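You operate a simulated robot arm through the tools that you are given. There is no shell and no other tool. Be economical: measure what you need, move in short steps, check, and stop when the job is done.

You run a simulated two-armed robot. Do the job below in one go: nothing can be reset, and whatever is moved stays where it is left.

JOB
Set all four legs of the upturned stool to hole 2.

The check looks at the end state, three seconds after you hand in, the way a careful person would. Anything else that was tipped, shoved, dropped, spilled or broken makes it a failure.

ROBOT AND FRAMES
Two 7-joint arms with two-finger parallel grippers on one trunk, on a base that drives. Base frame: it is fixed to the floor where the robot stands at the start and does not move with it; the origin is under the middle of the robot, x ahead of it, y to its left, z up. Readings come in mm, degrees, newtons and seconds.
The left shoulder is at the start at [50, 158, 1183], the right one opposite. With the tool pointing down near the work surface each hand reaches from about 100 to 600 mm from the robot's upright axis, wherever it stands, measured 20 degrees to its own side. Places, roughly: back left stool leg [800, 0, 1300]; back right stool leg [800, -300, 1300]; front left stool leg [600, 0, 1300]; front right stool leg [600, -300, 1300]. Payload 3.91 kg a hand.
Tool frame (each hand has its own): the origin (TCP) lies between the finger pads and is the grasp point; the fingertips stand 30 mm ahead of it; z points along the fingers, y is the line along which they close. Largest opening 110 mm; finger width 20, thickness 10; the body of the gripper, 48 by 112 mm, starts 55 mm behind the TCP.
Orientation is told as [roll, pitch, yaw] about the base's x, y, z axes, in that order, counted from this pose: with the fingers straight down and closing along the base's y, the tool's x points along the base's -x, its y along +y and its z along -z.

CONTROLS
- The arms move only by the tool servo_tool. It takes "left_commands", "right_commands" or both (then of equal length, played together; a hand with none holds still); each is a list of rows, each a list of 7 numbers: the finger opening in mm, from 0 to 110, then the shift along the tool's x, y, z in units of 25 mm (1.0 is 25 mm), then the turn, a rotation vector about the tool's x, y, z in units of 8 degrees (1.0 is 8 degrees). In form: [[jaw, dx, dy, dz, ax, ay, az], ...]. A call has 1 to 10 rows; each row shifts and turns the commanded pose from where the row before left it, along the tool's axes as they then stand. A call with a number of a shift or a turn outside -1 to 1 is refused whole. Rows are played at 5 a second. More than 50 mm and 8.6 degrees between two rows, or a gripper value outside its range, and nothing of the call is played. Where a pose cannot be reached the arm comes as near as it can. A force on the tool above 90 N (or 10 N above the force at the start of the call, whichever is more), or a blocked arm, ends the call early, and 0.2 s more pass. Each finger travels about 153 mm/s and halts on what it meets, pressing with about 34 N; the grip force reading is that of the motor and also rises with nothing between the fingers. The clock runs only during rows and for 0.2 s after the last one: add rows that do not move to give the fingers time. It gives the time, the measured TCP pose, the force on the tool (base axes), the opening and the grip force at its end, in the units of the frame above (readings bear some noise), with the torque about the TCP (base axes, N m) and any sound that the robot's microphone picked up, and new pictures: "pictures" is both (left out), scene, wrist or none (wrist: the cameras of the hands that moved).
- Cameras (640 x 400 px; columns grow to the right, rows downward): "scene" is now at [130.8, -13.6, 1346.4]; the picture's right is [-0.15, -0.99, 0.00], its down [-0.30, 0.04, -0.95] and it looks along [0.94, -0.14, -0.31] (base axes); focal length 277 px, centre (320, 200). "left" rides on the left gripper at [72, -17, -103] in its tool frame; the picture's right is [0.23, 0.97, 0.00], its down [-0.76, 0.18, -0.62] and it looks along [-0.61, 0.14, 0.78] (tool axes); focal length 222 px, centre (320, 200). "right" rides on the right gripper at [72, 17, -103] in its tool frame; the picture's right is [-0.23, 0.97, 0.00], its down [-0.76, -0.18, -0.62] and it looks along [-0.61, -0.14, 0.78] (tool axes); focal length 222 px, centre (320, 200). There is no depth. A picture from a camera that has moved, and an enlarged one, comes with that camera's place and axes in the base frame and with its lens.
- lift_body(by): slides the trunk up (or, below 0, down) by that many mm; the arms and the scene camera ride with it, the base frame stays. It gives what a move gives, with no picture.
- roll_base(legs): drives the robot by 1 to 6 legs, each [ahead, turn to the left] in mm and degrees, along the robot's own axes; the way and the turn of a leg run together, so that a leg with both is an arc; at most 1500 mm and 180 degrees a leg. The arms and the cameras ride along, it lands a little off, and it stops where it bumps. It gives what a move gives, and a new picture of the scene camera.
- head_to(pan, tilt): turns the head with the scene camera to pan (to the left, within 80 degrees either way) and tilt (down, from -29 to 69), counted from straight ahead of the robot. It gives what a move gives, and a new picture of the scene camera.
- inspect(camera, box): a new picture of the part [left, top, right, bottom] of that camera's present view, enlarged. It takes no simulated time.
- sign_off(): hands the job in; it is judged then, once.

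Go step by step. Nothing tells you exact positions but the pictures and the camera data: compare them with the known pose of the tool, close in by small moves and look again before you grip or let go. The budget is 120 turns and 260 pictures, counting those below and the enlarged ones. Unless the task says otherwise, let go and move clear before handing in, and close with one line.

The tools are called after "Call:" as a command line: name --argument value ..., lists and objects as JSON in quotes. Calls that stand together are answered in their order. servo_tool: Moves the arms, as the interface text tells. Its arguments: {"type":"object","properties":{"left_commands":{"type":"array","items":{"type":"array","items":{"type":"number"}}},"right_commands":{"type":"array","items":{"type":"array","items":{"type":"number"}}},"pictures":{"type":"string","enum":["both","scene","wrist","none"]}},"required":[]} The other tools are called the same way: lift_body (by) slides the trunk up or down; roll_base (legs) drives the base; head_to (pan, tilt) turns the head that bears the scene camera; inspect (camera, box) takes an enlarged picture of a part of a camera's view; sign_off () hands the job in.

At the start:

```text
clock: 0.0
left_tcp_pos: [401.4, 41.5, 1150.6]
left_tool_rot: [0.0, 0.0, -0.3]
left_wrist_force: [0.6, 0.0, 0.1]
left_moment: [0.01, -0.01, -0.01]
left_opening: 109.8
left_gripper_force: 0.0
right_tcp_pos: [402.0, -297.2, 999.5]
right_tool_rot: [0.1, 0.0, -0.3]
right_wrist_force: [0.5, 0.5, 0.2]
right_moment: [0.01, -0.01, 0.0]
right_opening: 110.3
right_gripper_force: 0.0
trunk travel left (down, up): [-425.0, 57.0]
robot x, y, heading: [-1.7, 2.9, -0.1]
head pan, tilt: [-8.4, 17.9]
```

scene: 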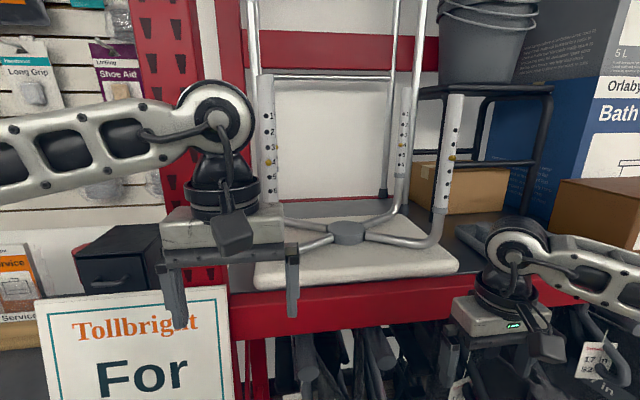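
right: 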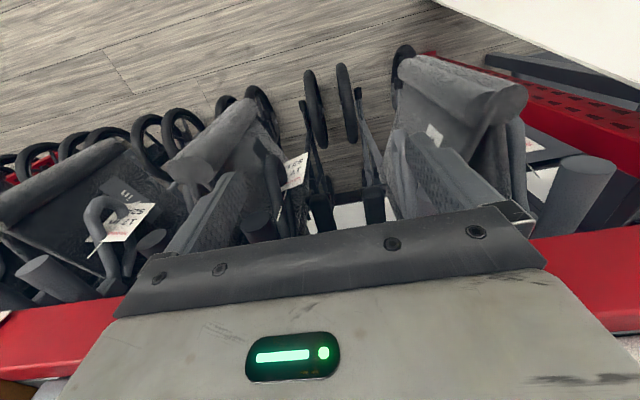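
left: 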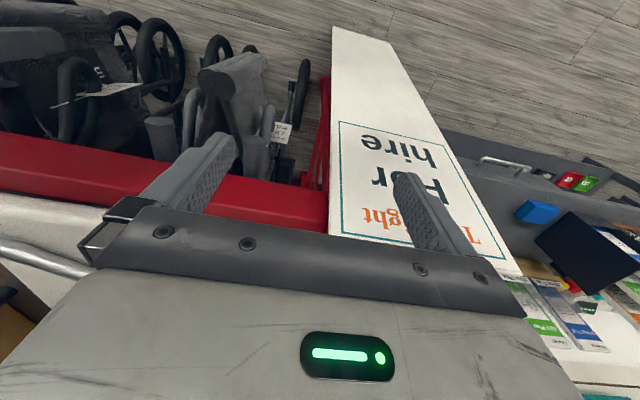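

The upturned stool sits on a shelf ahead with telescoping legs, numbered holes and brass buttons. I'll look closer at each leg first.

Call:
inspect --camera "scene" --box '[230, 50, 350, 250]'

Call:
inspect --camera "scene" --box '[370, 70, 480, 250]'

Call:
head_to --pan -12 --tilt -5

```text
2.00 times, centred on (290, 150) of scene
camera zoom: at [130.8, -13.6, 1346.4], right [-0.15, -0.99, 0.0], down [-0.3, 0.04, -0.95], along [0.94, -0.14, -0.31], focal length 553 px, centre (380, 300)
```

zoom: 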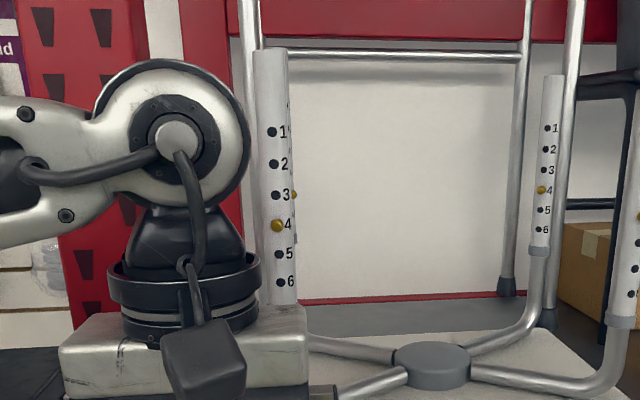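

```text
2.22 times, centred on (425, 160) of scene
camera zoom: at [130.8, -13.6, 1346.4], right [-0.15, -0.99, 0.0], down [-0.3, 0.04, -0.95], along [0.94, -0.14, -0.31], focal length 615 px, centre (87, 289)
```

zoom: 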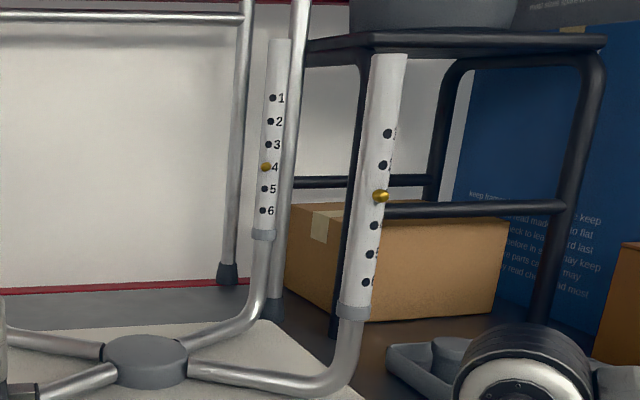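

```text
clock: 0.9
left_tcp_pos: [401.6, 40.9, 1150.1]
left_tool_rot: [-0.1, 0.0, -0.3]
left_wrist_force: [-0.5, -0.4, 0.3]
left_moment: [-0.01, 0.01, 0.01]
left_opening: 110.0
left_gripper_force: 0.2
right_tcp_pos: [401.8, -298.7, 1001.4]
right_tool_rot: [0.1, 0.0, -0.3]
right_wrist_force: [0.4, 0.5, -0.4]
right_moment: [-0.01, 0.0, -0.01]
right_opening: 110.1
right_gripper_force: 0.0
trunk travel left (down, up): [-425.0, 57.0]
robot x, y, heading: [-0.4, 2.4, 0.3]
head pan, tilt: [-12.0, -5.0]
camera scene: at [124.1, -18.2, 1383.0], right [-0.21, -0.98, 0.0], down [0.08, -0.02, -1.0], along [0.97, -0.21, 0.09], focal length 277 px, centre (320, 200)
```

scene: 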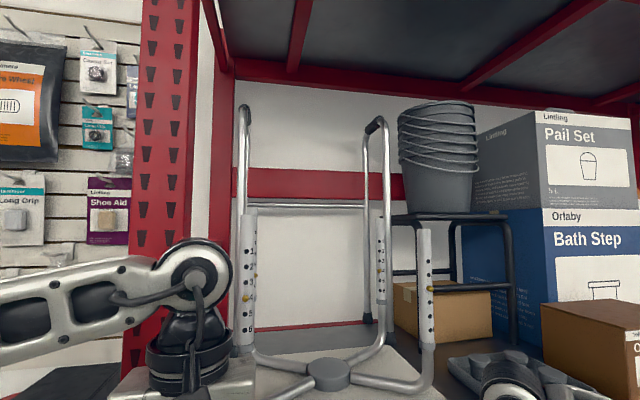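

Sleeves (white, numbered) slide over inner tubes with brass buttons: front-left at 4, back-right at 4, front-right apparently at 3. Next I move the hands out of the way to see the rest, including the back-left leg.

Call:
servo_tool --left_commands '[[60, 0, 1, 0, 0, 0, 0], [60, 0, 1, 0, 0, 0, 0], [60, 0, 1, 0, 0, 0, 0], [60, 0, 1, 0, 0, 0, 0], [60, 0, 1, 0, 0, 0, 0], [60, 0, 1, 0, 0, 0, 0], [60, 0, 0, 0, 0, 0, 0], [60, 0, 0, 0, 0, 0, 0]]' --right_commands '[[60, 0, 0, -1, 0, 0, 0], [60, 0, 0, -1, 0, 0, 0], [60, 0, 0, -1, 0, 0, 0], [60, 0, 0, -1, 0, 0, 0], [60, 0, 0, -1, 0, 0, 0], [60, 0, 0, -1, 0, 0, 0], [60, 0, 0, -1, 0, 0, 0], [60, 0, 0, -1, 0, 0, 0]]' --pictures "none"

Call:
head_to --pan -8 --tilt 15

Call:
inspect --camera "scene" --box '[230, 60, 330, 260]'

```text
clock: 2.7
left_tcp_pos: [402.6, 191.0, 1149.9]
left_tool_rot: [-0.1, 0.0, -0.2]
left_wrist_force: [0.3, 2.1, -0.2]
left_moment: [0.0, 0.01, -0.01]
left_opening: 59.9
left_gripper_force: 0.1
right_tcp_pos: [401.9, -298.0, 1200.2]
right_tool_rot: [0.1, 0.0, -0.3]
right_wrist_force: [0.1, 0.8, 1.2]
right_moment: [0.01, 0.01, -0.01]
right_opening: 60.0
right_gripper_force: 0.0
trunk travel left (down, up): [-425.0, 57.0]
robot x, y, heading: [0.7, 0.4, -0.0]
head pan, tilt: [-12.0, -5.0]
```

```text
clock: 3.5
left_tcp_pos: [401.6, 191.4, 1149.5]
left_tool_rot: [0.0, 0.0, -0.3]
left_wrist_force: [0.7, -0.4, -0.2]
left_moment: [0.0, 0.0, 0.01]
left_opening: 60.1
left_gripper_force: 0.1
right_tcp_pos: [401.5, -297.8, 1198.2]
right_tool_rot: [0.0, 0.1, -0.2]
right_wrist_force: [0.0, -0.3, 0.0]
right_moment: [-0.01, 0.01, 0.01]
right_opening: 60.0
right_gripper_force: 0.1
trunk travel left (down, up): [-425.0, 57.0]
robot x, y, heading: [1.3, -0.4, -0.1]
head pan, tilt: [-8.0, 15.0]
camera scene: at [131.0, -13.0, 1351.2], right [-0.14, -0.99, 0.0], down [-0.26, 0.04, -0.97], along [0.96, -0.13, -0.26], focal length 277 px, centre (320, 200)
```

scene: 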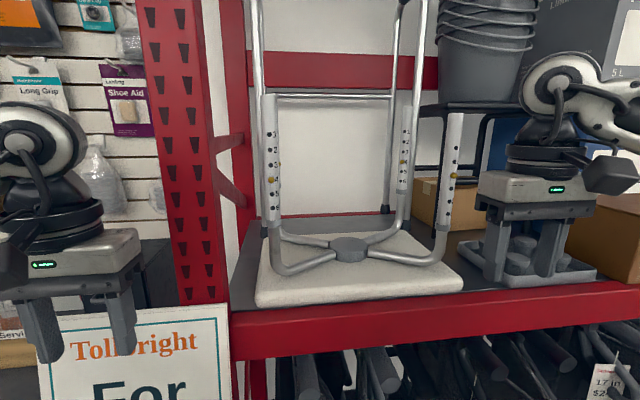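

```text
2.00 times, centred on (280, 160) of scene
camera zoom: at [131.0, -13.0, 1351.2], right [-0.14, -0.99, 0.0], down [-0.26, 0.04, -0.97], along [0.96, -0.13, -0.26], focal length 553 px, centre (400, 280)
```

zoom: 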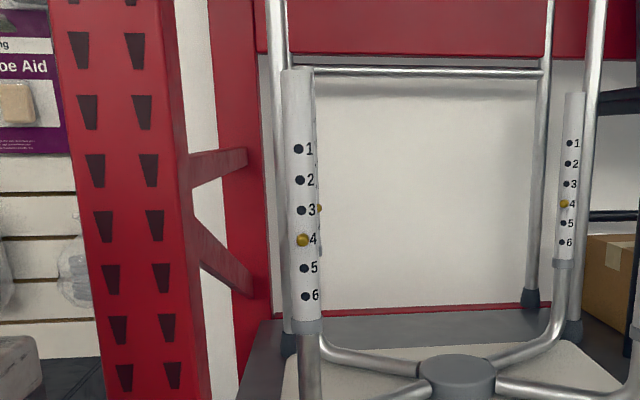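

Back-left is hidden behind front-left. I check floor clearance ahead and raise the trunk, since the legs stand high.

Call:
head_to --pan 0 --tilt 65

Call:
lift_body --by 57

```text
clock: 4.7
left_tcp_pos: [402.5, 190.8, 1150.2]
left_tool_rot: [0.0, 0.0, -0.3]
left_wrist_force: [0.2, 0.0, -0.5]
left_moment: [0.01, 0.02, 0.02]
left_opening: 60.0
left_gripper_force: 0.0
right_tcp_pos: [403.1, -297.2, 1199.8]
right_tool_rot: [0.0, -0.1, -0.2]
right_wrist_force: [0.6, -0.1, -0.4]
right_moment: [0.0, 0.02, 0.01]
right_opening: 60.0
right_gripper_force: 0.1
trunk travel left (down, up): [-425.0, 57.0]
robot x, y, heading: [0.2, 1.5, -0.1]
head pan, tilt: [0.0, 65.0]
camera scene: at [99.2, 0.0, 1279.3], right [0.0, -1.0, 0.0], down [-0.91, 0.0, -0.42], along [0.42, 0.0, -0.91], focal length 277 px, centre (320, 200)
```

scene: 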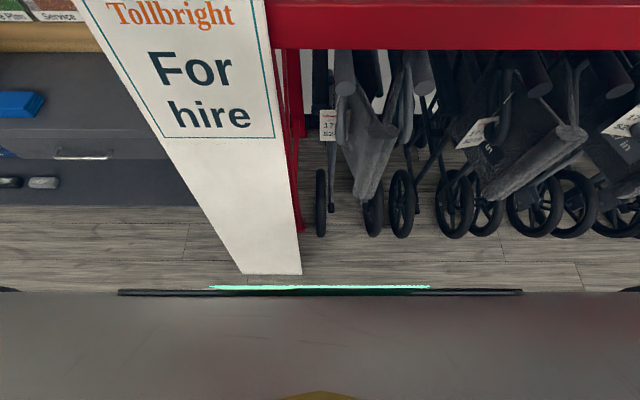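

```text
clock: 5.7
left_tcp_pos: [402.5, 190.8, 1206.2]
left_tool_rot: [-0.1, 0.0, -0.3]
left_wrist_force: [-0.9, 0.1, 0.7]
left_moment: [0.0, 0.01, 0.04]
left_opening: 60.1
left_gripper_force: 0.2
right_tcp_pos: [403.2, -298.6, 1256.5]
right_tool_rot: [0.0, -0.1, -0.4]
right_wrist_force: [-0.1, 0.1, 0.6]
right_moment: [0.0, -0.01, -0.03]
right_opening: 59.9
right_gripper_force: 0.1
trunk travel left (down, up): [-482.0, 0.0]
robot x, y, heading: [0.9, 0.9, -0.1]
head pan, tilt: [0.0, 65.0]
```

The "For hire" sign stands close ahead of the base on the left, so I want to stand further right before going closer. I look sideways for free room first.

Call:
head_to --pan -80 --tilt 35

Call:
head_to --pan 80 --tilt 35

```text
clock: 7.2
left_tcp_pos: [402.2, 190.7, 1206.8]
left_tool_rot: [0.0, 0.0, -0.3]
left_wrist_force: [-0.9, -0.1, 0.0]
left_moment: [-0.01, 0.0, -0.01]
left_opening: 60.1
left_gripper_force: 0.0
right_tcp_pos: [401.5, -297.9, 1256.9]
right_tool_rot: [0.1, 0.0, -0.3]
right_wrist_force: [0.0, 0.8, 0.5]
right_moment: [-0.04, 0.01, 0.02]
right_opening: 60.0
right_gripper_force: 0.0
trunk travel left (down, up): [-482.0, 0.0]
robot x, y, heading: [-0.8, 0.7, 0.0]
head pan, tilt: [-80.0, 35.0]
camera scene: at [53.9, -86.7, 1376.1], right [-0.98, -0.17, 0.0], down [-0.1, 0.56, -0.82], along [0.14, -0.81, -0.57], focal length 277 px, centre (320, 200)
```

scene: 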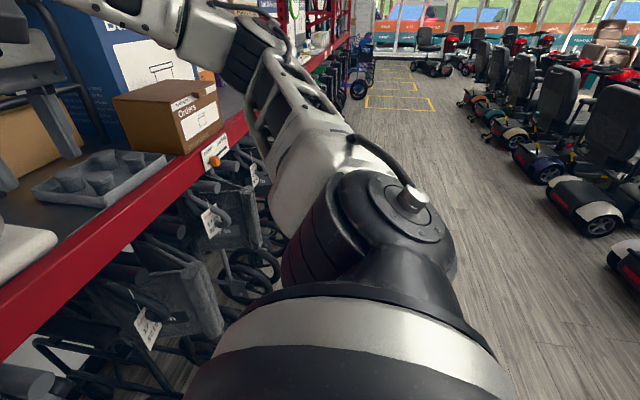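

```text
clock: 9.6
left_tcp_pos: [401.0, 191.5, 1206.2]
left_tool_rot: [-0.1, 0.0, -0.3]
left_wrist_force: [-0.2, -0.2, -0.4]
left_moment: [0.02, -0.02, 0.02]
left_opening: 60.3
left_gripper_force: 0.0
right_tcp_pos: [402.6, -298.5, 1256.2]
right_tool_rot: [0.0, 0.1, -0.2]
right_wrist_force: [-0.2, 0.4, -0.8]
right_moment: [0.02, 0.01, -0.03]
right_opening: 60.1
right_gripper_force: 0.0
trunk travel left (down, up): [-482.0, 0.0]
robot x, y, heading: [2.2, -3.1, -0.1]
head pan, tilt: [80.0, 35.0]
camera scene: at [53.8, 86.7, 1376.2], right [0.98, -0.17, 0.0], down [-0.1, -0.56, -0.82], along [0.14, 0.81, -0.57], focal length 277 px, centre (320, 200)
```

scene: 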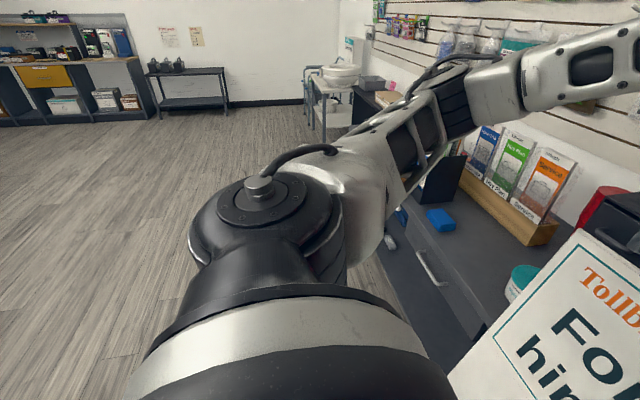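

Free room behind. I back off diagonally to line up with the stool's middle.

Call:
roll_base --legs '[[-130, 0], [0, 35], [-330, 0], [0, -35]]'

Call:
head_to --pan 0 --tilt 20

```text
clock: 16.0
left_tcp_pos: [2.8, 4.8, 1206.4]
left_tool_rot: [0.0, 0.0, 0.4]
left_wrist_force: [-0.4, -0.9, -0.4]
left_moment: [0.06, 0.03, -0.01]
left_opening: 60.0
left_gripper_force: 0.1
right_tcp_pos: [9.4, -482.9, 1257.6]
right_tool_rot: [0.0, 0.0, 0.3]
right_wrist_force: [0.0, -0.9, -0.4]
right_moment: [0.05, 0.01, -0.02]
right_opening: 60.2
right_gripper_force: 0.0
trunk travel left (down, up): [-482.0, 0.0]
robot x, y, heading: [-397.1, -188.0, 0.5]
head pan, tilt: [80.0, 35.0]
camera scene: at [-343.6, -103.0, 1376.2], right [0.99, -0.16, 0.0], down [-0.09, -0.57, -0.82], along [0.13, 0.81, -0.57], focal length 277 px, centre (320, 200)
```

scene: 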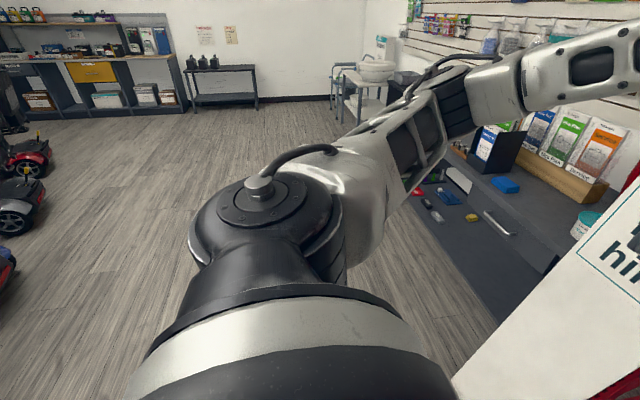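

```text
clock: 17.6
left_tcp_pos: [2.6, 5.7, 1206.2]
left_tool_rot: [0.0, -0.1, 0.4]
left_wrist_force: [0.8, -0.2, -0.3]
left_moment: [-0.01, -0.05, 0.0]
left_opening: 60.2
left_gripper_force: 0.0
right_tcp_pos: [9.1, -484.2, 1256.6]
right_tool_rot: [-0.1, -0.1, 0.4]
right_wrist_force: [0.1, -0.6, 0.5]
right_moment: [-0.01, 0.02, -0.04]
right_opening: 60.1
right_gripper_force: 0.0
trunk travel left (down, up): [-482.0, 0.0]
robot x, y, heading: [-392.3, -188.3, 0.7]
head pan, tilt: [0.0, 20.0]
camera scene: at [-264.7, -188.3, 1400.0], right [0.01, -1.0, 0.0], down [-0.34, 0.0, -0.94], along [0.94, 0.01, -0.34], focal length 277 px, centre (320, 200)
```

scene: 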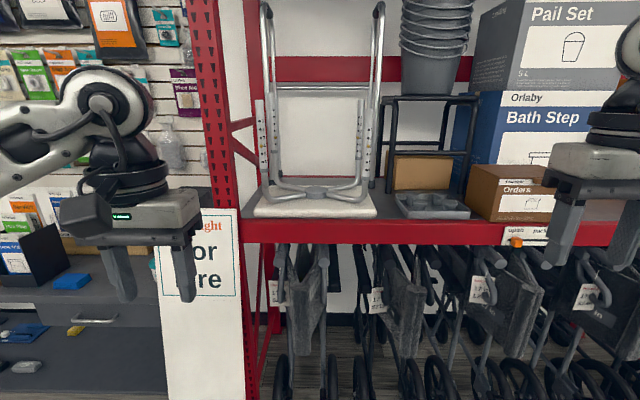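

Call:
inspect --camera "scene" --box '[245, 80, 325, 220]'

Call:
inspect --camera "scene" --box '[325, 80, 405, 220]'

```text
2.86 times, centred on (285, 150) of scene
camera zoom: at [-264.7, -188.3, 1400.0], right [0.01, -1.0, 0.0], down [-0.34, 0.0, -0.94], along [0.94, 0.01, -0.34], focal length 790 px, centre (420, 343)
```

zoom: 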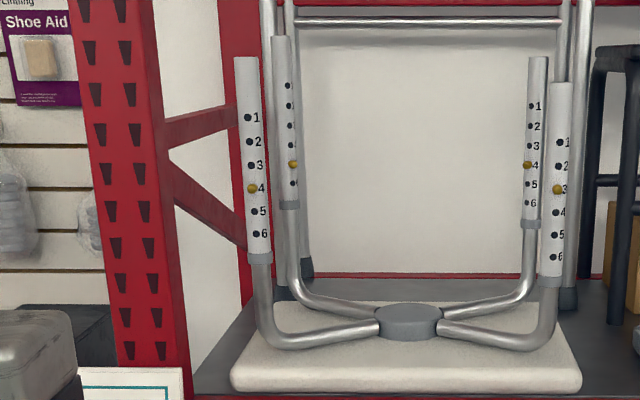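

```text
2.86 times, centred on (365, 150) of scene
camera zoom: at [-264.7, -188.3, 1400.0], right [0.01, -1.0, 0.0], down [-0.34, 0.0, -0.94], along [0.94, 0.01, -0.34], focal length 790 px, centre (191, 343)
```

zoom: 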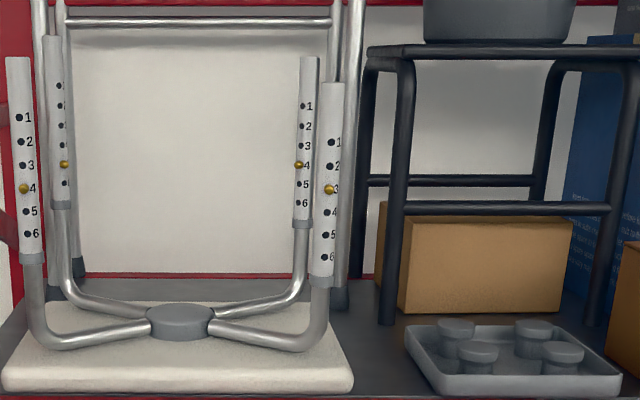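

All buttons sit at about z 1262: FL at hole 4, FR at 3, BR at 4, BL at 5; the pitch is about 25 mm and all sleeves must go down. Plan: one hand holds the sleeve top, the other presses the button with closed fingertips. First I orient the hands in free space: right forward, left tilted 48° forward.

Call:
servo_tool --left_commands '[[60, 0, 0, 0, 0, -1, 0], [60, 0, 0, 0, 0, -1, 0], [60, 0, 0, 0, 0, -1, 0], [60, 0, 0, 0, 0, -1, 0], [60, 0, 0, 0, 0, -1, 0], [60, 0, 0, 0, 0, -1, 0], [60, 0, 0, 0, 0, 0, 0], [60, 0, 0, 0, 0, 0, 0], [60, 0, 0, 0, 0, 0, 0], [60, 0, 0, 0, 0, 0, 0]]' --right_commands '[[0, 0, 0, 0, 0, -1, 0], [0, 0, 0, 0, 0, -1, 0], [0, 0, 0, 0, 0, -1, 0], [0, 0, 0, 0, 0, -1, 0], [0, 0, 0, 0, 0, -1, 0], [0, 0, 0, 0, 0, -1, 0], [0, 0, 0, 0, 0, -1, 0], [0, 0, 0, 0, 0, -1, 0], [0, 0, 0, 0, 0, -1, 0], [0, 0, 0, 0, 0, -1, 0]]' --pictures "none"

Call:
servo_tool --left_commands '[[60, 0.67, 0, -0.74, 0, 0, 0], [60, -0.67, 0, -0.74, 0, 0, 0], [60, -0.67, 0, -0.74, 0, 0, 0], [60, -0.67, 0, -0.74, 0, 0, 0], [60, -0.67, 0, -0.74, 0, 0, 0], [60, -0.67, 0, -0.74, 0, 0, 0], [60, -0.67, 0, -0.74, 0, 0, 0], [60, -0.67, 0, -0.74, 0, 0, 0]]' --right_commands '[[0, 0, 0, 0, 0, -1, 0], [0, 0, 0, 0, 0, -0.25, 0], [0, 0, 1, 0, 0, 0, 0], [0, 0, 1, 0, 0, 0, 0], [0, 0, 1, 0, 0, 0, 0], [0, 0, 1, 0, 0, 0, 0], [0, 0, 1, 0, 0, 0, 0], [0, 0, 1, 0, 0, 0, 0]]'

```text
clock: 19.8
left_tcp_pos: [2.4, 6.0, 1207.2]
left_tool_rot: [0.0, -48.0, 0.5]
left_wrist_force: [0.0, 0.0, 0.0]
left_moment: [0.0, -0.03, 0.04]
left_opening: 59.8
left_gripper_force: 0.0
right_tcp_pos: [37.0, -494.1, 1266.9]
right_tool_rot: [0.3, -80.0, 0.3]
right_wrist_force: [-0.2, 0.9, -1.1]
right_moment: [0.01, 0.0, 0.02]
right_opening: 0.0
right_gripper_force: 34.0
right hand out of reach, approached as far as the arm can: row 9, 10
trunk travel left (down, up): [-482.0, 0.0]
robot x, y, heading: [-399.8, -192.1, 0.8]
head pan, tilt: [0.0, 20.0]
```

```text
clock: 21.6
left_tcp_pos: [-31.0, 3.8, 1384.6]
left_tool_rot: [0.1, -48.0, 0.5]
left_wrist_force: [0.2, -1.1, -0.7]
left_moment: [-0.03, -0.01, 0.0]
left_opening: 60.0
left_gripper_force: 0.0
left hand out of reach, approached as far as the arm can: row 1
right_tcp_pos: [60.7, -353.0, 1272.7]
right_tool_rot: [-0.1, -85.4, 0.2]
right_wrist_force: [0.2, -0.1, 0.1]
right_moment: [0.04, 0.0, -0.02]
right_opening: 0.0
right_gripper_force: 34.2
right hand out of reach, approached as far as the arm can: row 1, 2, 3, 4, 6
trunk travel left (down, up): [-482.0, 0.0]
robot x, y, heading: [-397.0, -192.0, 0.7]
head pan, tilt: [0.0, 20.0]
camera scene: at [-264.8, -187.9, 1400.0], right [0.01, -1.0, 0.0], down [-0.34, 0.0, -0.94], along [0.94, 0.01, -0.34], focal length 277 px, centre (320, 200)
camera right: at [-49.0, -335.4, 1209.1], right [0.02, 0.97, 0.23], down [-0.56, -0.18, 0.81], along [0.83, -0.14, 0.54], focal length 222 px, centre (320, 200)
camera left: at [-155.3, -13.0, 1400.2], right [-0.16, 0.97, -0.17], down [0.05, 0.18, 0.98], along [0.99, 0.15, -0.07], focal length 222 px, centre (320, 200)
```

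scene: 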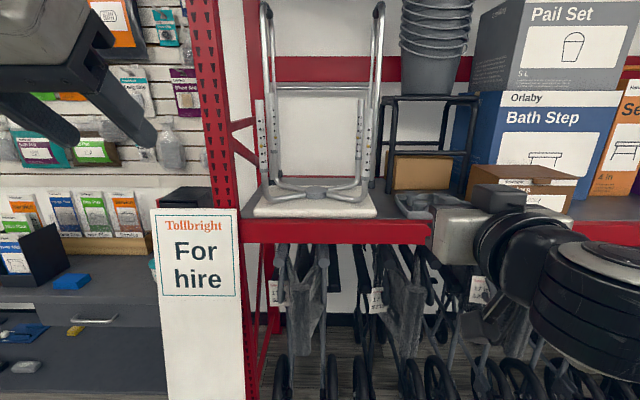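
right: 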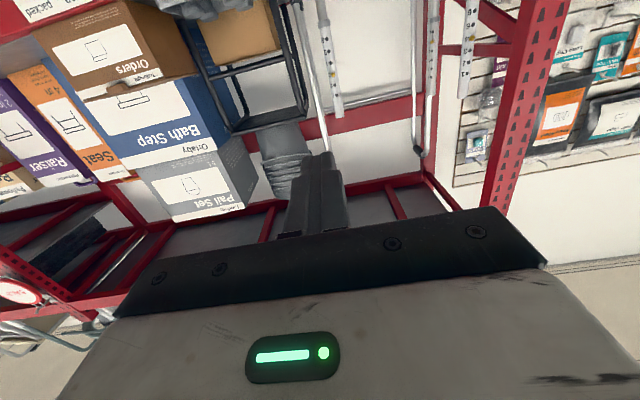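
left: 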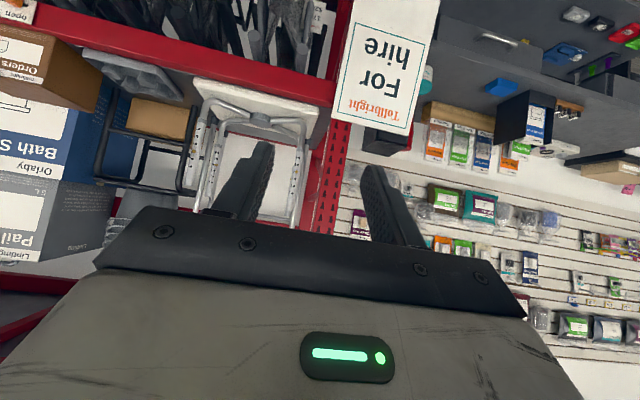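

Hands oriented. I centre the right hand between the legs, then drive ahead.

Call:
servo_tool --right_commands '[[0, 0, 1, 0, 0, 0, 0], [0, 0, 1, 0, 0, 0, 0], [0, 0, 1, 0, 0, 0, 0], [0, 0, 1, 0, 0, 0, 0], [0, 0, 1, 0, 0, 0, 0], [0, 0, 1, 0, 0, 0, 0], [0, 0, 1, 0, 0, 0, 0], [0, 0, 0, 0, 0, 0, 0]]' --pictures "none"

Call:
roll_base --legs '[[320, -0.7]]'

Call:
head_to --pan 8 --tilt 65

```text
clock: 23.4
left_tcp_pos: [-31.5, 3.7, 1384.7]
left_tool_rot: [0.1, -48.0, 0.4]
left_wrist_force: [0.2, 0.2, -0.7]
left_moment: [-0.02, -0.01, 0.02]
left_opening: 60.1
left_gripper_force: 0.2
right_tcp_pos: [59.1, -178.0, 1273.7]
right_tool_rot: [0.6, -85.5, -0.4]
right_wrist_force: [-0.8, -0.1, -1.0]
right_moment: [0.0, 0.06, 0.04]
right_opening: 0.1
right_gripper_force: 33.9
trunk travel left (down, up): [-482.0, 0.0]
robot x, y, heading: [-394.9, -193.0, 0.6]
head pan, tilt: [0.0, 20.0]
```

```text
clock: 25.5
left_tcp_pos: [292.1, -0.8, 1384.6]
left_tool_rot: [0.0, -48.0, -0.3]
left_wrist_force: [-0.8, 0.3, -0.7]
left_moment: [0.04, 0.04, 0.01]
left_opening: 59.7
left_gripper_force: 0.1
right_tcp_pos: [379.1, -183.4, 1271.9]
right_tool_rot: [0.3, -85.3, -0.9]
right_wrist_force: [-0.2, 0.4, -0.1]
right_moment: [0.02, -0.04, -0.01]
right_opening: 0.0
right_gripper_force: 33.6
trunk travel left (down, up): [-482.0, 0.0]
robot x, y, heading: [-77.4, -191.2, 0.1]
head pan, tilt: [0.0, 20.0]
camera scene: at [54.6, -189.0, 1399.9], right [0.0, -1.0, 0.0], down [-0.34, 0.0, -0.94], along [0.94, 0.0, -0.34], focal length 277 px, centre (320, 200)
```

scene: 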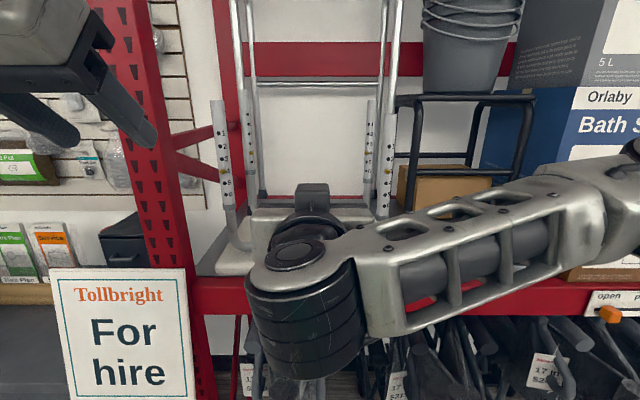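

```text
clock: 26.6
left_tcp_pos: [291.0, 0.5, 1384.9]
left_tool_rot: [0.0, -48.1, -0.3]
left_wrist_force: [0.3, -0.4, -0.5]
left_moment: [0.0, -0.03, 0.02]
left_opening: 60.0
left_gripper_force: 0.1
right_tcp_pos: [377.9, -183.4, 1272.0]
right_tool_rot: [0.4, -85.5, -1.0]
right_wrist_force: [0.4, 0.4, 0.3]
right_moment: [-0.01, 0.05, -0.01]
right_opening: 0.0
right_gripper_force: 34.7
trunk travel left (down, up): [-482.0, 0.0]
robot x, y, heading: [-79.4, -185.5, -0.4]
head pan, tilt: [8.0, 65.0]
camera scene: at [21.0, -180.4, 1336.4], right [0.14, -0.99, 0.0], down [-0.9, -0.12, -0.42], along [0.42, 0.06, -0.91], focal length 277 px, centre (320, 200)
```

scene: 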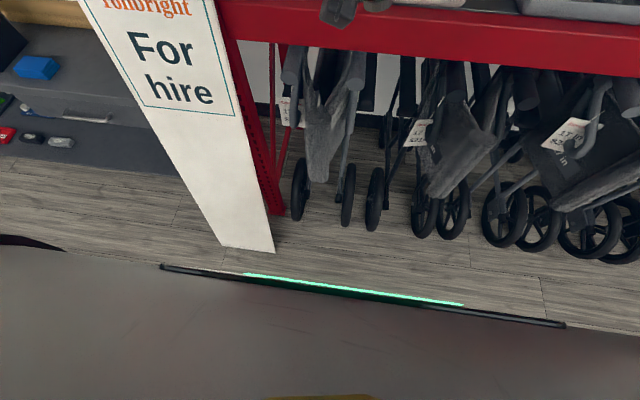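

Sign foot is at x≈340, so going to x≈60 stays clear. Driving the rest.

Call:
roll_base --legs '[[138, 0.3]]'

Call:
head_to --pan 15 --tilt 12

Call:
inspect --camera "right" --box '[0, 0, 640, 400]'

Call:
inspect --camera "left" --box '[0, 0, 640, 400]'

```text
clock: 27.9
left_tcp_pos: [426.2, 2.2, 1384.4]
left_tool_rot: [0.0, -47.9, 0.0]
left_wrist_force: [0.1, 0.5, 0.7]
left_moment: [-0.03, 0.01, 0.01]
left_opening: 60.1
left_gripper_force: 0.0
right_tcp_pos: [515.6, -180.9, 1272.4]
right_tool_rot: [0.4, -85.4, -0.7]
right_wrist_force: [0.0, 1.0, 0.1]
right_moment: [0.03, -0.01, -0.01]
right_opening: 0.0
right_gripper_force: 33.6
trunk travel left (down, up): [-482.0, 0.0]
robot x, y, heading: [57.9, -187.7, 0.3]
head pan, tilt: [8.0, 65.0]
camera scene: at [158.0, -179.7, 1336.2], right [0.14, -0.99, 0.0], down [-0.9, -0.13, -0.42], along [0.42, 0.06, -0.91], focal length 277 px, centre (320, 200)
```

scene: 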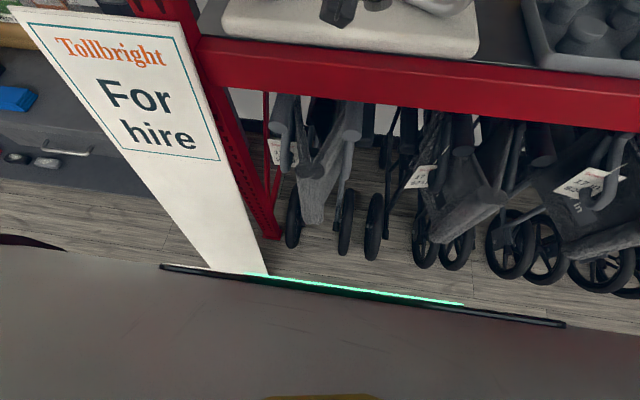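

```text
clock: 29.1
left_tcp_pos: [424.9, 3.0, 1384.6]
left_tool_rot: [0.0, -48.0, 0.0]
left_wrist_force: [0.2, -1.4, -1.0]
left_moment: [0.0, -0.01, 0.02]
left_opening: 60.1
left_gripper_force: 0.0
right_tcp_pos: [514.3, -180.1, 1272.8]
right_tool_rot: [0.3, -85.6, -0.6]
right_wrist_force: [-0.1, -0.2, -0.1]
right_moment: [0.01, -0.03, -0.02]
right_opening: 0.0
right_gripper_force: 34.0
trunk travel left (down, up): [-482.0, 0.0]
robot x, y, heading: [54.9, -188.5, -0.0]
head pan, tilt: [15.0, 12.0]
camera scene: at [187.0, -163.9, 1413.0], right [0.26, -0.96, 0.0], down [-0.2, -0.05, -0.98], along [0.94, 0.26, -0.21], focal length 277 px, centre (320, 200)
```

scene: 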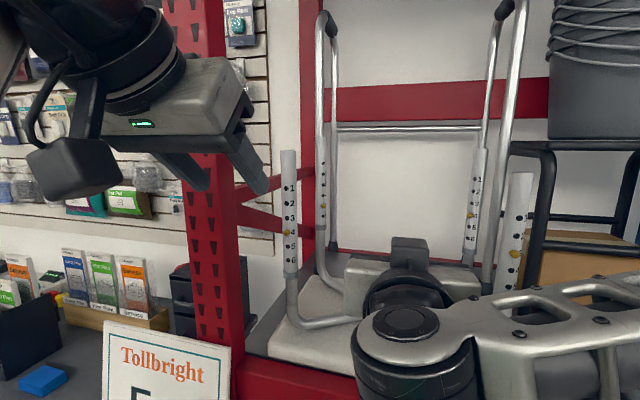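

```text
1.00 times, centred on (320, 200) of right (not enlarged: the box is as wide or as high as the picture)
camera zoom: at [405.8, -162.2, 1209.2], right [0.02, 0.97, 0.23], down [-0.56, -0.18, 0.81], along [0.83, -0.15, 0.54], focal length 222 px, centre (320, 200)
```

zoom: 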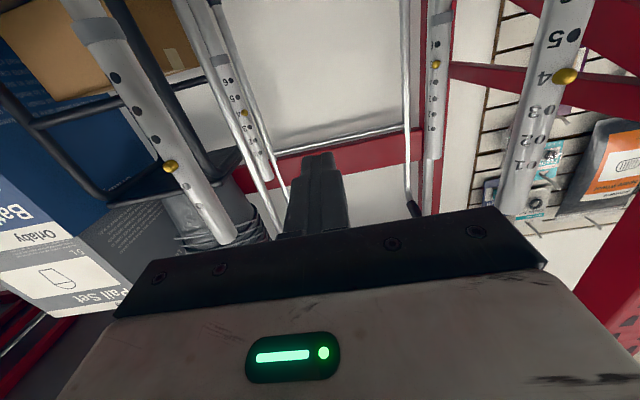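

```text
1.00 times, centred on (320, 200) of left (not enlarged: the box is as wide or as high as the picture)
camera zoom: at [301.1, -14.0, 1400.1], right [-0.15, 0.97, -0.17], down [0.05, 0.18, 0.98], along [0.99, 0.14, -0.07], focal length 222 px, centre (320, 200)
```

zoom: 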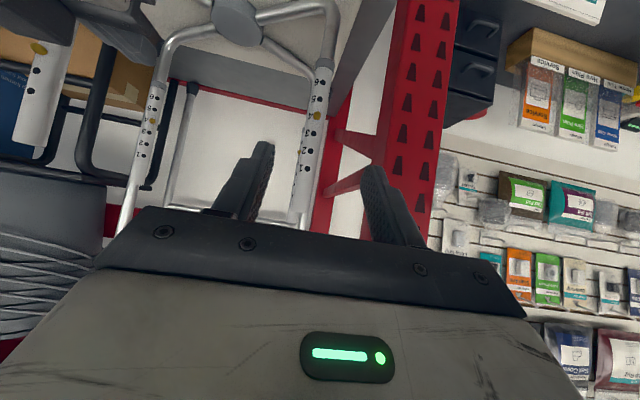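

FL button checks out at about [612, 4, 1262]. Left hand advances to straddle the FL sleeve top.

Call:
servo_tool --left_commands '[[60, -0.668, 0.08, 0.85, 0, 0, 0], [60, -0.668, 0, 0.85, 0, 0, 0], [60, -0.668, 0, 0.85, 0, 0, 0], [60, -0.668, 0, 0.85, 0, 0, 0], [60, -0.668, 0, 0.85, 0, 0, 0], [60, 0, 0, 0, 0, 0, 0]]' --pictures "both"

```text
clock: 30.5
left_tcp_pos: [561.4, 3.8, 1376.0]
left_tool_rot: [0.0, -47.9, 0.0]
left_wrist_force: [0.5, 0.3, -0.1]
left_moment: [0.0, 0.01, 0.01]
left_opening: 60.0
left_gripper_force: 0.0
right_tcp_pos: [513.5, -180.5, 1273.6]
right_tool_rot: [0.3, -85.4, -0.6]
right_wrist_force: [0.1, -1.2, 0.5]
right_moment: [-0.05, 0.04, 0.04]
right_opening: 0.0
right_gripper_force: 34.2
trunk travel left (down, up): [-482.0, 0.0]
robot x, y, heading: [60.9, -186.9, 0.1]
head pan, tilt: [15.0, 12.0]
camera scene: at [186.6, -163.9, 1413.1], right [0.26, -0.96, 0.0], down [-0.2, -0.05, -0.98], along [0.94, 0.26, -0.21], focal length 277 px, centre (320, 200)
camera left: at [436.3, -12.4, 1391.1], right [-0.15, 0.97, -0.17], down [0.05, 0.18, 0.98], along [0.99, 0.14, -0.07], focal length 222 px, centre (320, 200)
```

scene: 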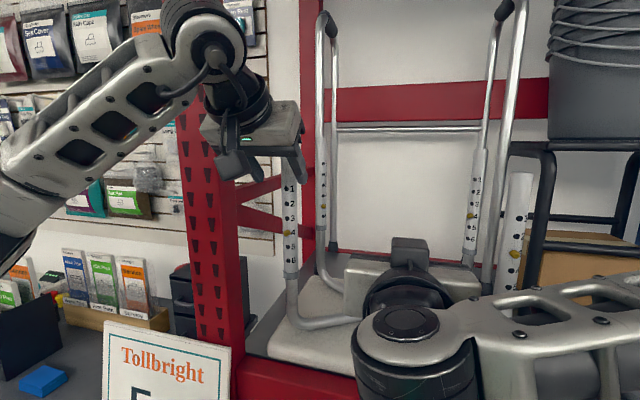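
left: 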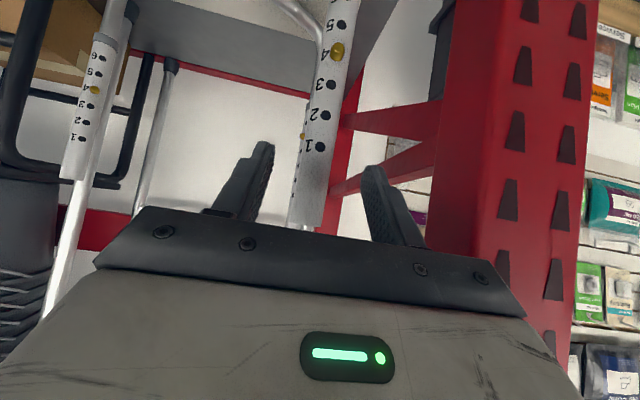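

Left straddles well. I move it onto the sleeve and close, and bring the right hand in front of the button.

Call:
servo_tool --left_commands '[[60, -0.6, 0, 0.78, 0, 0, 0], [60, -0.6, 0, 0.78, 0, 0, 0], [60, 0, 0, 0, 0, 0, 0], [15, 0, 0, 0, 0, 0, 0], [0, 0, 0, 0, 0, 0, 0], [0, 0, 0, 0, 0, 0, 0], [0, 0, 0, 0, 0, 0, 0], [0, 0, 0, 0, 0, 0, 0], [0, 0, 0, 0, 0, 0, 0]]' --right_commands '[[0, 0.1, 0.9, 0, 0, 0, 0], [0, 0.1, 0.9, 0, 0, 0, 0], [0, 0.1, 0.9, 0, 0, 0, 0], [0, 0.1, 0.9, 0, 0, 0, 0], [0, 0.1, 0.9, 0, 0, 0, 0], [0, 0, 0.9, 0, 0, 0, 0], [0, 0, 0.9, 0, 0, 0, 0], [0, 0, 0.9, 0, 0, 0, 0], [0, 0, 0, 0, 0, 0, 0]]'

```text
clock: 32.5
left_tcp_pos: [609.2, 4.0, 1371.4]
left_tool_rot: [0.1, -48.1, -0.1]
left_wrist_force: [1.2, 0.3, 1.3]
left_moment: [0.62, -0.08, -0.02]
left_opening: 24.7
left_gripper_force: 44.7
right_tcp_pos: [515.6, -0.5, 1259.7]
right_tool_rot: [0.5, -85.4, -0.6]
right_wrist_force: [0.0, -0.6, -1.1]
right_moment: [-0.03, -0.01, -0.03]
right_opening: 0.0
right_gripper_force: 33.7
trunk travel left (down, up): [-482.0, 0.0]
robot x, y, heading: [55.3, -186.7, -0.0]
head pan, tilt: [15.0, 12.0]
camera scene: at [187.1, -164.0, 1413.0], right [0.26, -0.96, 0.0], down [-0.2, -0.05, -0.98], along [0.94, 0.26, -0.21], focal length 277 px, centre (320, 200)
camera right: at [406.1, 17.7, 1196.3], right [0.02, 0.97, 0.23], down [-0.56, -0.18, 0.81], along [0.83, -0.15, 0.54], focal length 222 px, centre (320, 200)
camera left: at [485.2, -12.5, 1387.4], right [-0.15, 0.97, -0.17], down [0.05, 0.18, 0.98], along [0.99, 0.14, -0.07], focal length 222 px, centre (320, 200)
```

scene: 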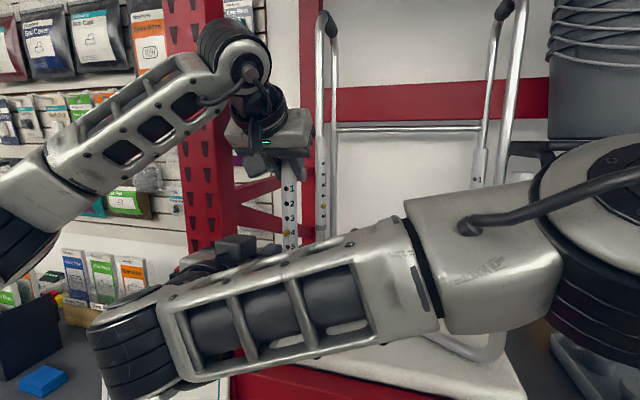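
right: 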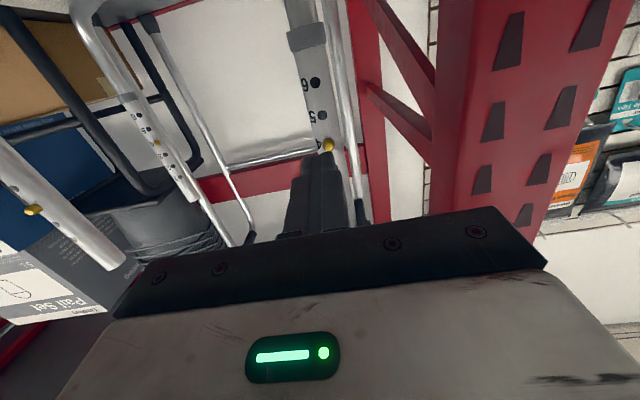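
left: 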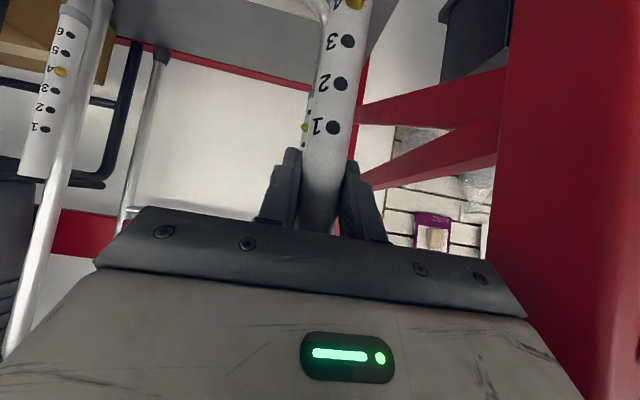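

The left hand holds the sleeve (24.7 mm wide). I align the right fingertips to the button and come close.

Call:
servo_tool --right_commands '[[0, -0.3, 0.12, 0, 0, 0, 0], [0, -0.05, 0, 0.8, 0, 0, 0], [0, -0.06, 0, 0.8, 0, 0, 0], [0, 0, 0, 0, 0, 0, 0], [0, 0, 0, 0, 0, 0, 0]]' --pictures "wrist"

Call:
inspect --camera "right" --box '[250, 60, 410, 220]'

```text
clock: 33.7
left_tcp_pos: [609.1, 3.5, 1371.9]
left_tool_rot: [0.0, -48.0, 0.0]
left_wrist_force: [2.1, 0.7, 3.2]
left_moment: [0.6, -0.04, 0.01]
left_opening: 24.4
left_gripper_force: 45.0
right_tcp_pos: [555.8, 1.4, 1267.3]
right_tool_rot: [0.4, -85.5, -0.6]
right_wrist_force: [0.1, 0.3, 0.1]
right_moment: [-0.02, 0.0, 0.04]
right_opening: 0.0
right_gripper_force: 34.5
trunk travel left (down, up): [-482.0, 0.0]
robot x, y, heading: [58.4, -188.6, 0.2]
head pan, tilt: [15.0, 12.0]
camera right: at [446.6, 20.1, 1203.9], right [0.02, 0.97, 0.23], down [-0.56, -0.18, 0.81], along [0.83, -0.15, 0.54], focal length 222 px, centre (320, 200)
```

right: 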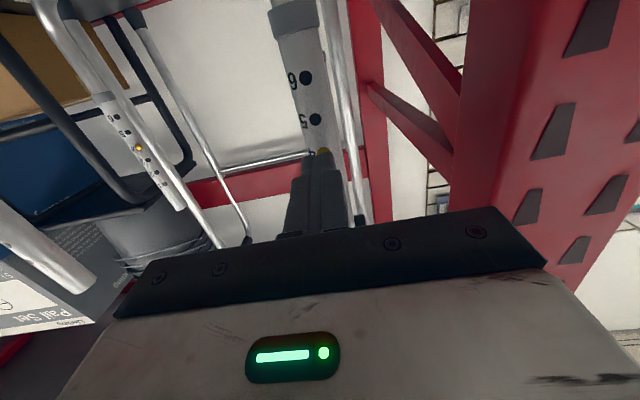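

```text
2.50 times, centred on (330, 140) of right
camera zoom: at [446.6, 20.1, 1203.9], right [0.02, 0.97, 0.23], down [-0.56, -0.18, 0.81], along [0.83, -0.15, 0.54], focal length 555 px, centre (295, 350)
```

zoom: 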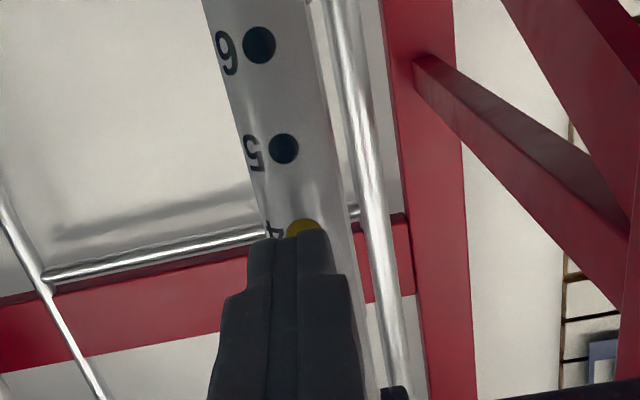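

Fingertips need +3.5 mm in y; then I press forward in small steps.

Call:
servo_tool --right_commands '[[0, 0, 0.14, 0, 0, 0, 0], [0, 0, 0, 0.16, 0, 0, 0], [0, 0, 0, 0.16, 0, 0, 0], [0, 0, 0, 0.16, 0, 0, 0], [0, 0, 0, 0, 0, 0, 0]]' --pictures "none"

Call:
inspect --camera "right" --box '[250, 60, 410, 220]'

```text
clock: 34.9
left_tcp_pos: [608.9, 4.0, 1371.5]
left_tool_rot: [0.0, -48.0, 0.0]
left_wrist_force: [9.5, 2.0, -1.0]
left_moment: [0.57, -0.41, 0.02]
left_opening: 24.5
left_gripper_force: 46.0
right_tcp_pos: [565.8, 6.1, 1266.6]
right_tool_rot: [0.6, -85.5, -0.8]
right_wrist_force: [-10.4, -2.4, 3.9]
right_moment: [0.0, -0.13, -0.08]
right_opening: 0.2
right_gripper_force: 33.9
trunk travel left (down, up): [-482.0, 0.0]
robot x, y, heading: [59.7, -190.3, 0.2]
head pan, tilt: [15.0, 12.0]
heard: click
```

```text
2.50 times, centred on (330, 140) of right
camera zoom: at [457.6, 24.2, 1203.3], right [0.02, 0.97, 0.23], down [-0.56, -0.18, 0.81], along [0.83, -0.15, 0.54], focal length 555 px, centre (295, 350)
```

zoom: 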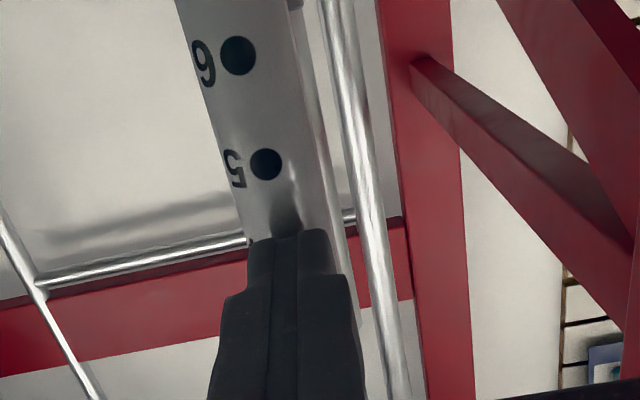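

Click: the button is in at about 10 N. Now the left hand pushes the sleeve down 10 mm while I hold the button.

Call:
servo_tool --left_commands '[[0, 0.149, 0, 0.134, 0, 0, 0], [0, 0.149, 0, 0.134, 0, 0, 0], [0, 0, 0, 0, 0, 0, 0]]' --pictures "wrist"

```text
clock: 35.7
left_tcp_pos: [609.4, 4.0, 1361.0]
left_tool_rot: [-0.1, -48.0, 0.0]
left_wrist_force: [12.9, 0.9, -0.7]
left_moment: [0.61, -0.16, 0.03]
left_opening: 24.4
left_gripper_force: 44.9
right_tcp_pos: [567.2, 5.5, 1266.6]
right_tool_rot: [0.5, -85.5, -0.6]
right_wrist_force: [-11.9, -0.5, 4.3]
right_moment: [0.0, -0.23, 0.0]
right_opening: 0.1
right_gripper_force: 33.6
trunk travel left (down, up): [-482.0, 0.0]
robot x, y, heading: [59.1, -185.7, 0.3]
head pan, tilt: [15.0, 12.0]
camera left: at [485.2, -12.6, 1377.1], right [-0.15, 0.97, -0.17], down [0.05, 0.18, 0.98], along [0.99, 0.14, -0.07], focal length 222 px, centre (320, 200)
```

left: 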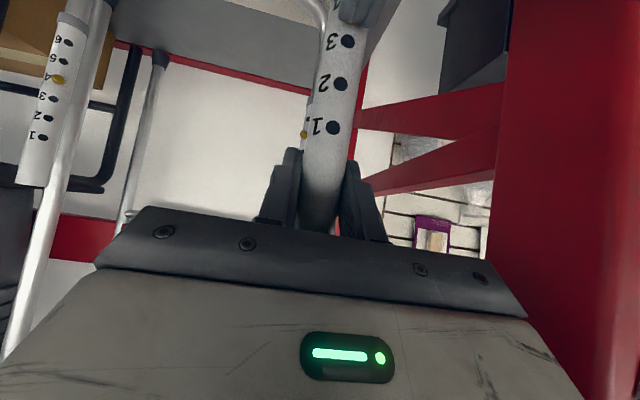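

The sleeve follows cleanly. I slide 25 mm more past hole 3, then withdraw the right hand and slide the last 15 mm.

Call:
servo_tool --left_commands '[[0, 0.149, 0, 0.134, 0, 0, 0], [0, 0.149, 0, 0.134, 0, 0, 0], [0, 0.149, 0, 0.134, 0, 0, 0], [0, 0.149, 0, 0.134, 0, 0, 0], [0, 0.149, 0, 0.134, 0, 0, 0], [0, 0, 0, 0, 0, 0, 0]]' --pictures "scene"

Call:
servo_tool --right_commands '[[0, 0, 0, -0.6, 0, 0, 0], [0, 0, 0, -0.8, 0, 0, 0], [0, 0, 0, 0, 0, 0, 0]]' --pictures "wrist"

```text
clock: 37.1
left_tcp_pos: [610.3, 3.7, 1336.2]
left_tool_rot: [0.1, -48.0, 0.0]
left_wrist_force: [12.0, -2.6, -1.3]
left_moment: [0.57, -0.27, 0.01]
left_opening: 24.4
left_gripper_force: 45.0
right_tcp_pos: [567.3, 5.7, 1266.6]
right_tool_rot: [0.2, -85.4, -0.6]
right_wrist_force: [-10.9, 2.3, 2.8]
right_moment: [-0.04, -0.16, 0.05]
right_opening: 0.1
right_gripper_force: 34.5
trunk travel left (down, up): [-482.0, 0.0]
robot x, y, heading: [61.4, -189.3, 0.5]
head pan, tilt: [15.0, 12.0]
camera scene: at [186.9, -164.1, 1413.0], right [0.26, -0.96, 0.0], down [-0.2, -0.05, -0.98], along [0.94, 0.26, -0.21], focal length 277 px, centre (320, 200)
```

scene: 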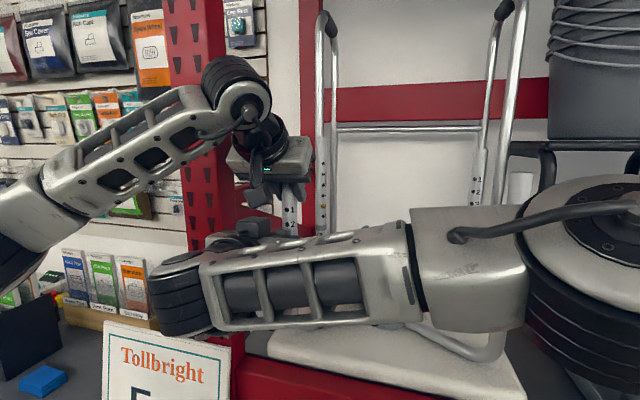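

```text
clock: 37.9
left_tcp_pos: [608.2, 4.5, 1335.3]
left_tool_rot: [0.0, -48.0, -0.1]
left_wrist_force: [-0.2, 0.6, -1.2]
left_moment: [-0.09, -0.32, -0.24]
left_opening: 24.7
left_gripper_force: 45.7
right_tcp_pos: [531.2, 4.1, 1270.0]
right_tool_rot: [0.9, -85.5, -1.2]
right_wrist_force: [1.0, 0.3, 0.9]
right_moment: [0.01, 0.0, 0.03]
right_opening: 0.0
right_gripper_force: 34.4
trunk travel left (down, up): [-482.0, 0.0]
robot x, y, heading: [59.8, -189.3, 0.2]
head pan, tilt: [15.0, 12.0]
camera right: at [422.9, 23.8, 1206.1], right [0.02, 0.97, 0.23], down [-0.56, -0.18, 0.81], along [0.83, -0.15, 0.54], focal length 222 px, centre (320, 200)
```

right: 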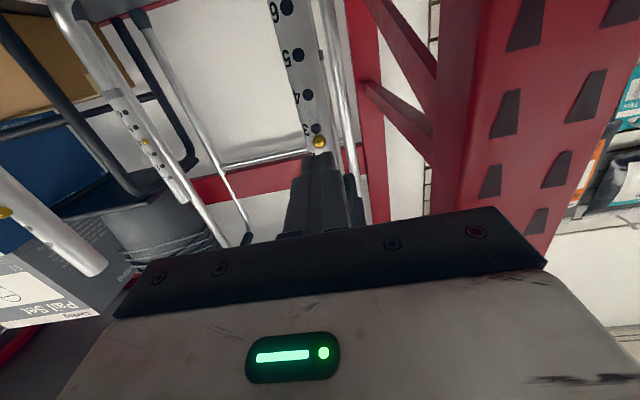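

Call:
inspect --camera "right" --box '[270, 80, 370, 180]'

```text
4.00 times, centred on (320, 130) of right
camera zoom: at [422.9, 23.8, 1206.1], right [0.02, 0.97, 0.23], down [-0.56, -0.18, 0.81], along [0.83, -0.15, 0.54], focal length 888 px, centre (320, 480)
```

zoom: 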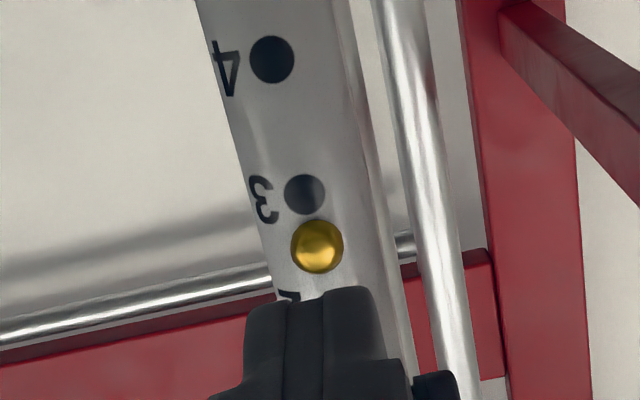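

The button shows again between 3 and 2. I test gently whether the sleeve still slides.

Call:
servo_tool --left_commands '[[0, 0.075, 0, 0.067, 0, 0, 0], [0, 0.075, 0, 0.067, 0, 0, 0], [0, 0, 0, 0, 0, 0, 0]]' --pictures "none"

Call:
inspect --camera "right" --box '[270, 80, 370, 180]'

```text
clock: 38.7
left_tcp_pos: [608.7, 5.2, 1331.3]
left_tool_rot: [0.0, -47.9, -0.1]
left_wrist_force: [-0.9, -1.2, -0.8]
left_moment: [0.66, 0.15, -0.02]
left_opening: 24.7
left_gripper_force: 44.7
right_tcp_pos: [531.7, 6.2, 1269.8]
right_tool_rot: [0.6, -85.4, -0.7]
right_wrist_force: [-0.2, 0.2, 0.5]
right_moment: [0.02, -0.02, -0.03]
right_opening: 0.0
right_gripper_force: 33.9
trunk travel left (down, up): [-482.0, 0.0]
robot x, y, heading: [59.2, -186.2, 0.2]
head pan, tilt: [15.0, 12.0]
```

```text
4.00 times, centred on (320, 130) of right
camera zoom: at [422.8, 24.1, 1206.0], right [0.02, 0.97, 0.23], down [-0.56, -0.18, 0.81], along [0.83, -0.15, 0.54], focal length 888 px, centre (320, 480)
```

zoom: 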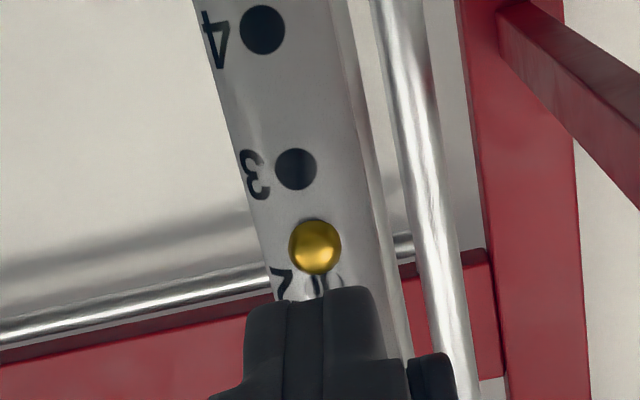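

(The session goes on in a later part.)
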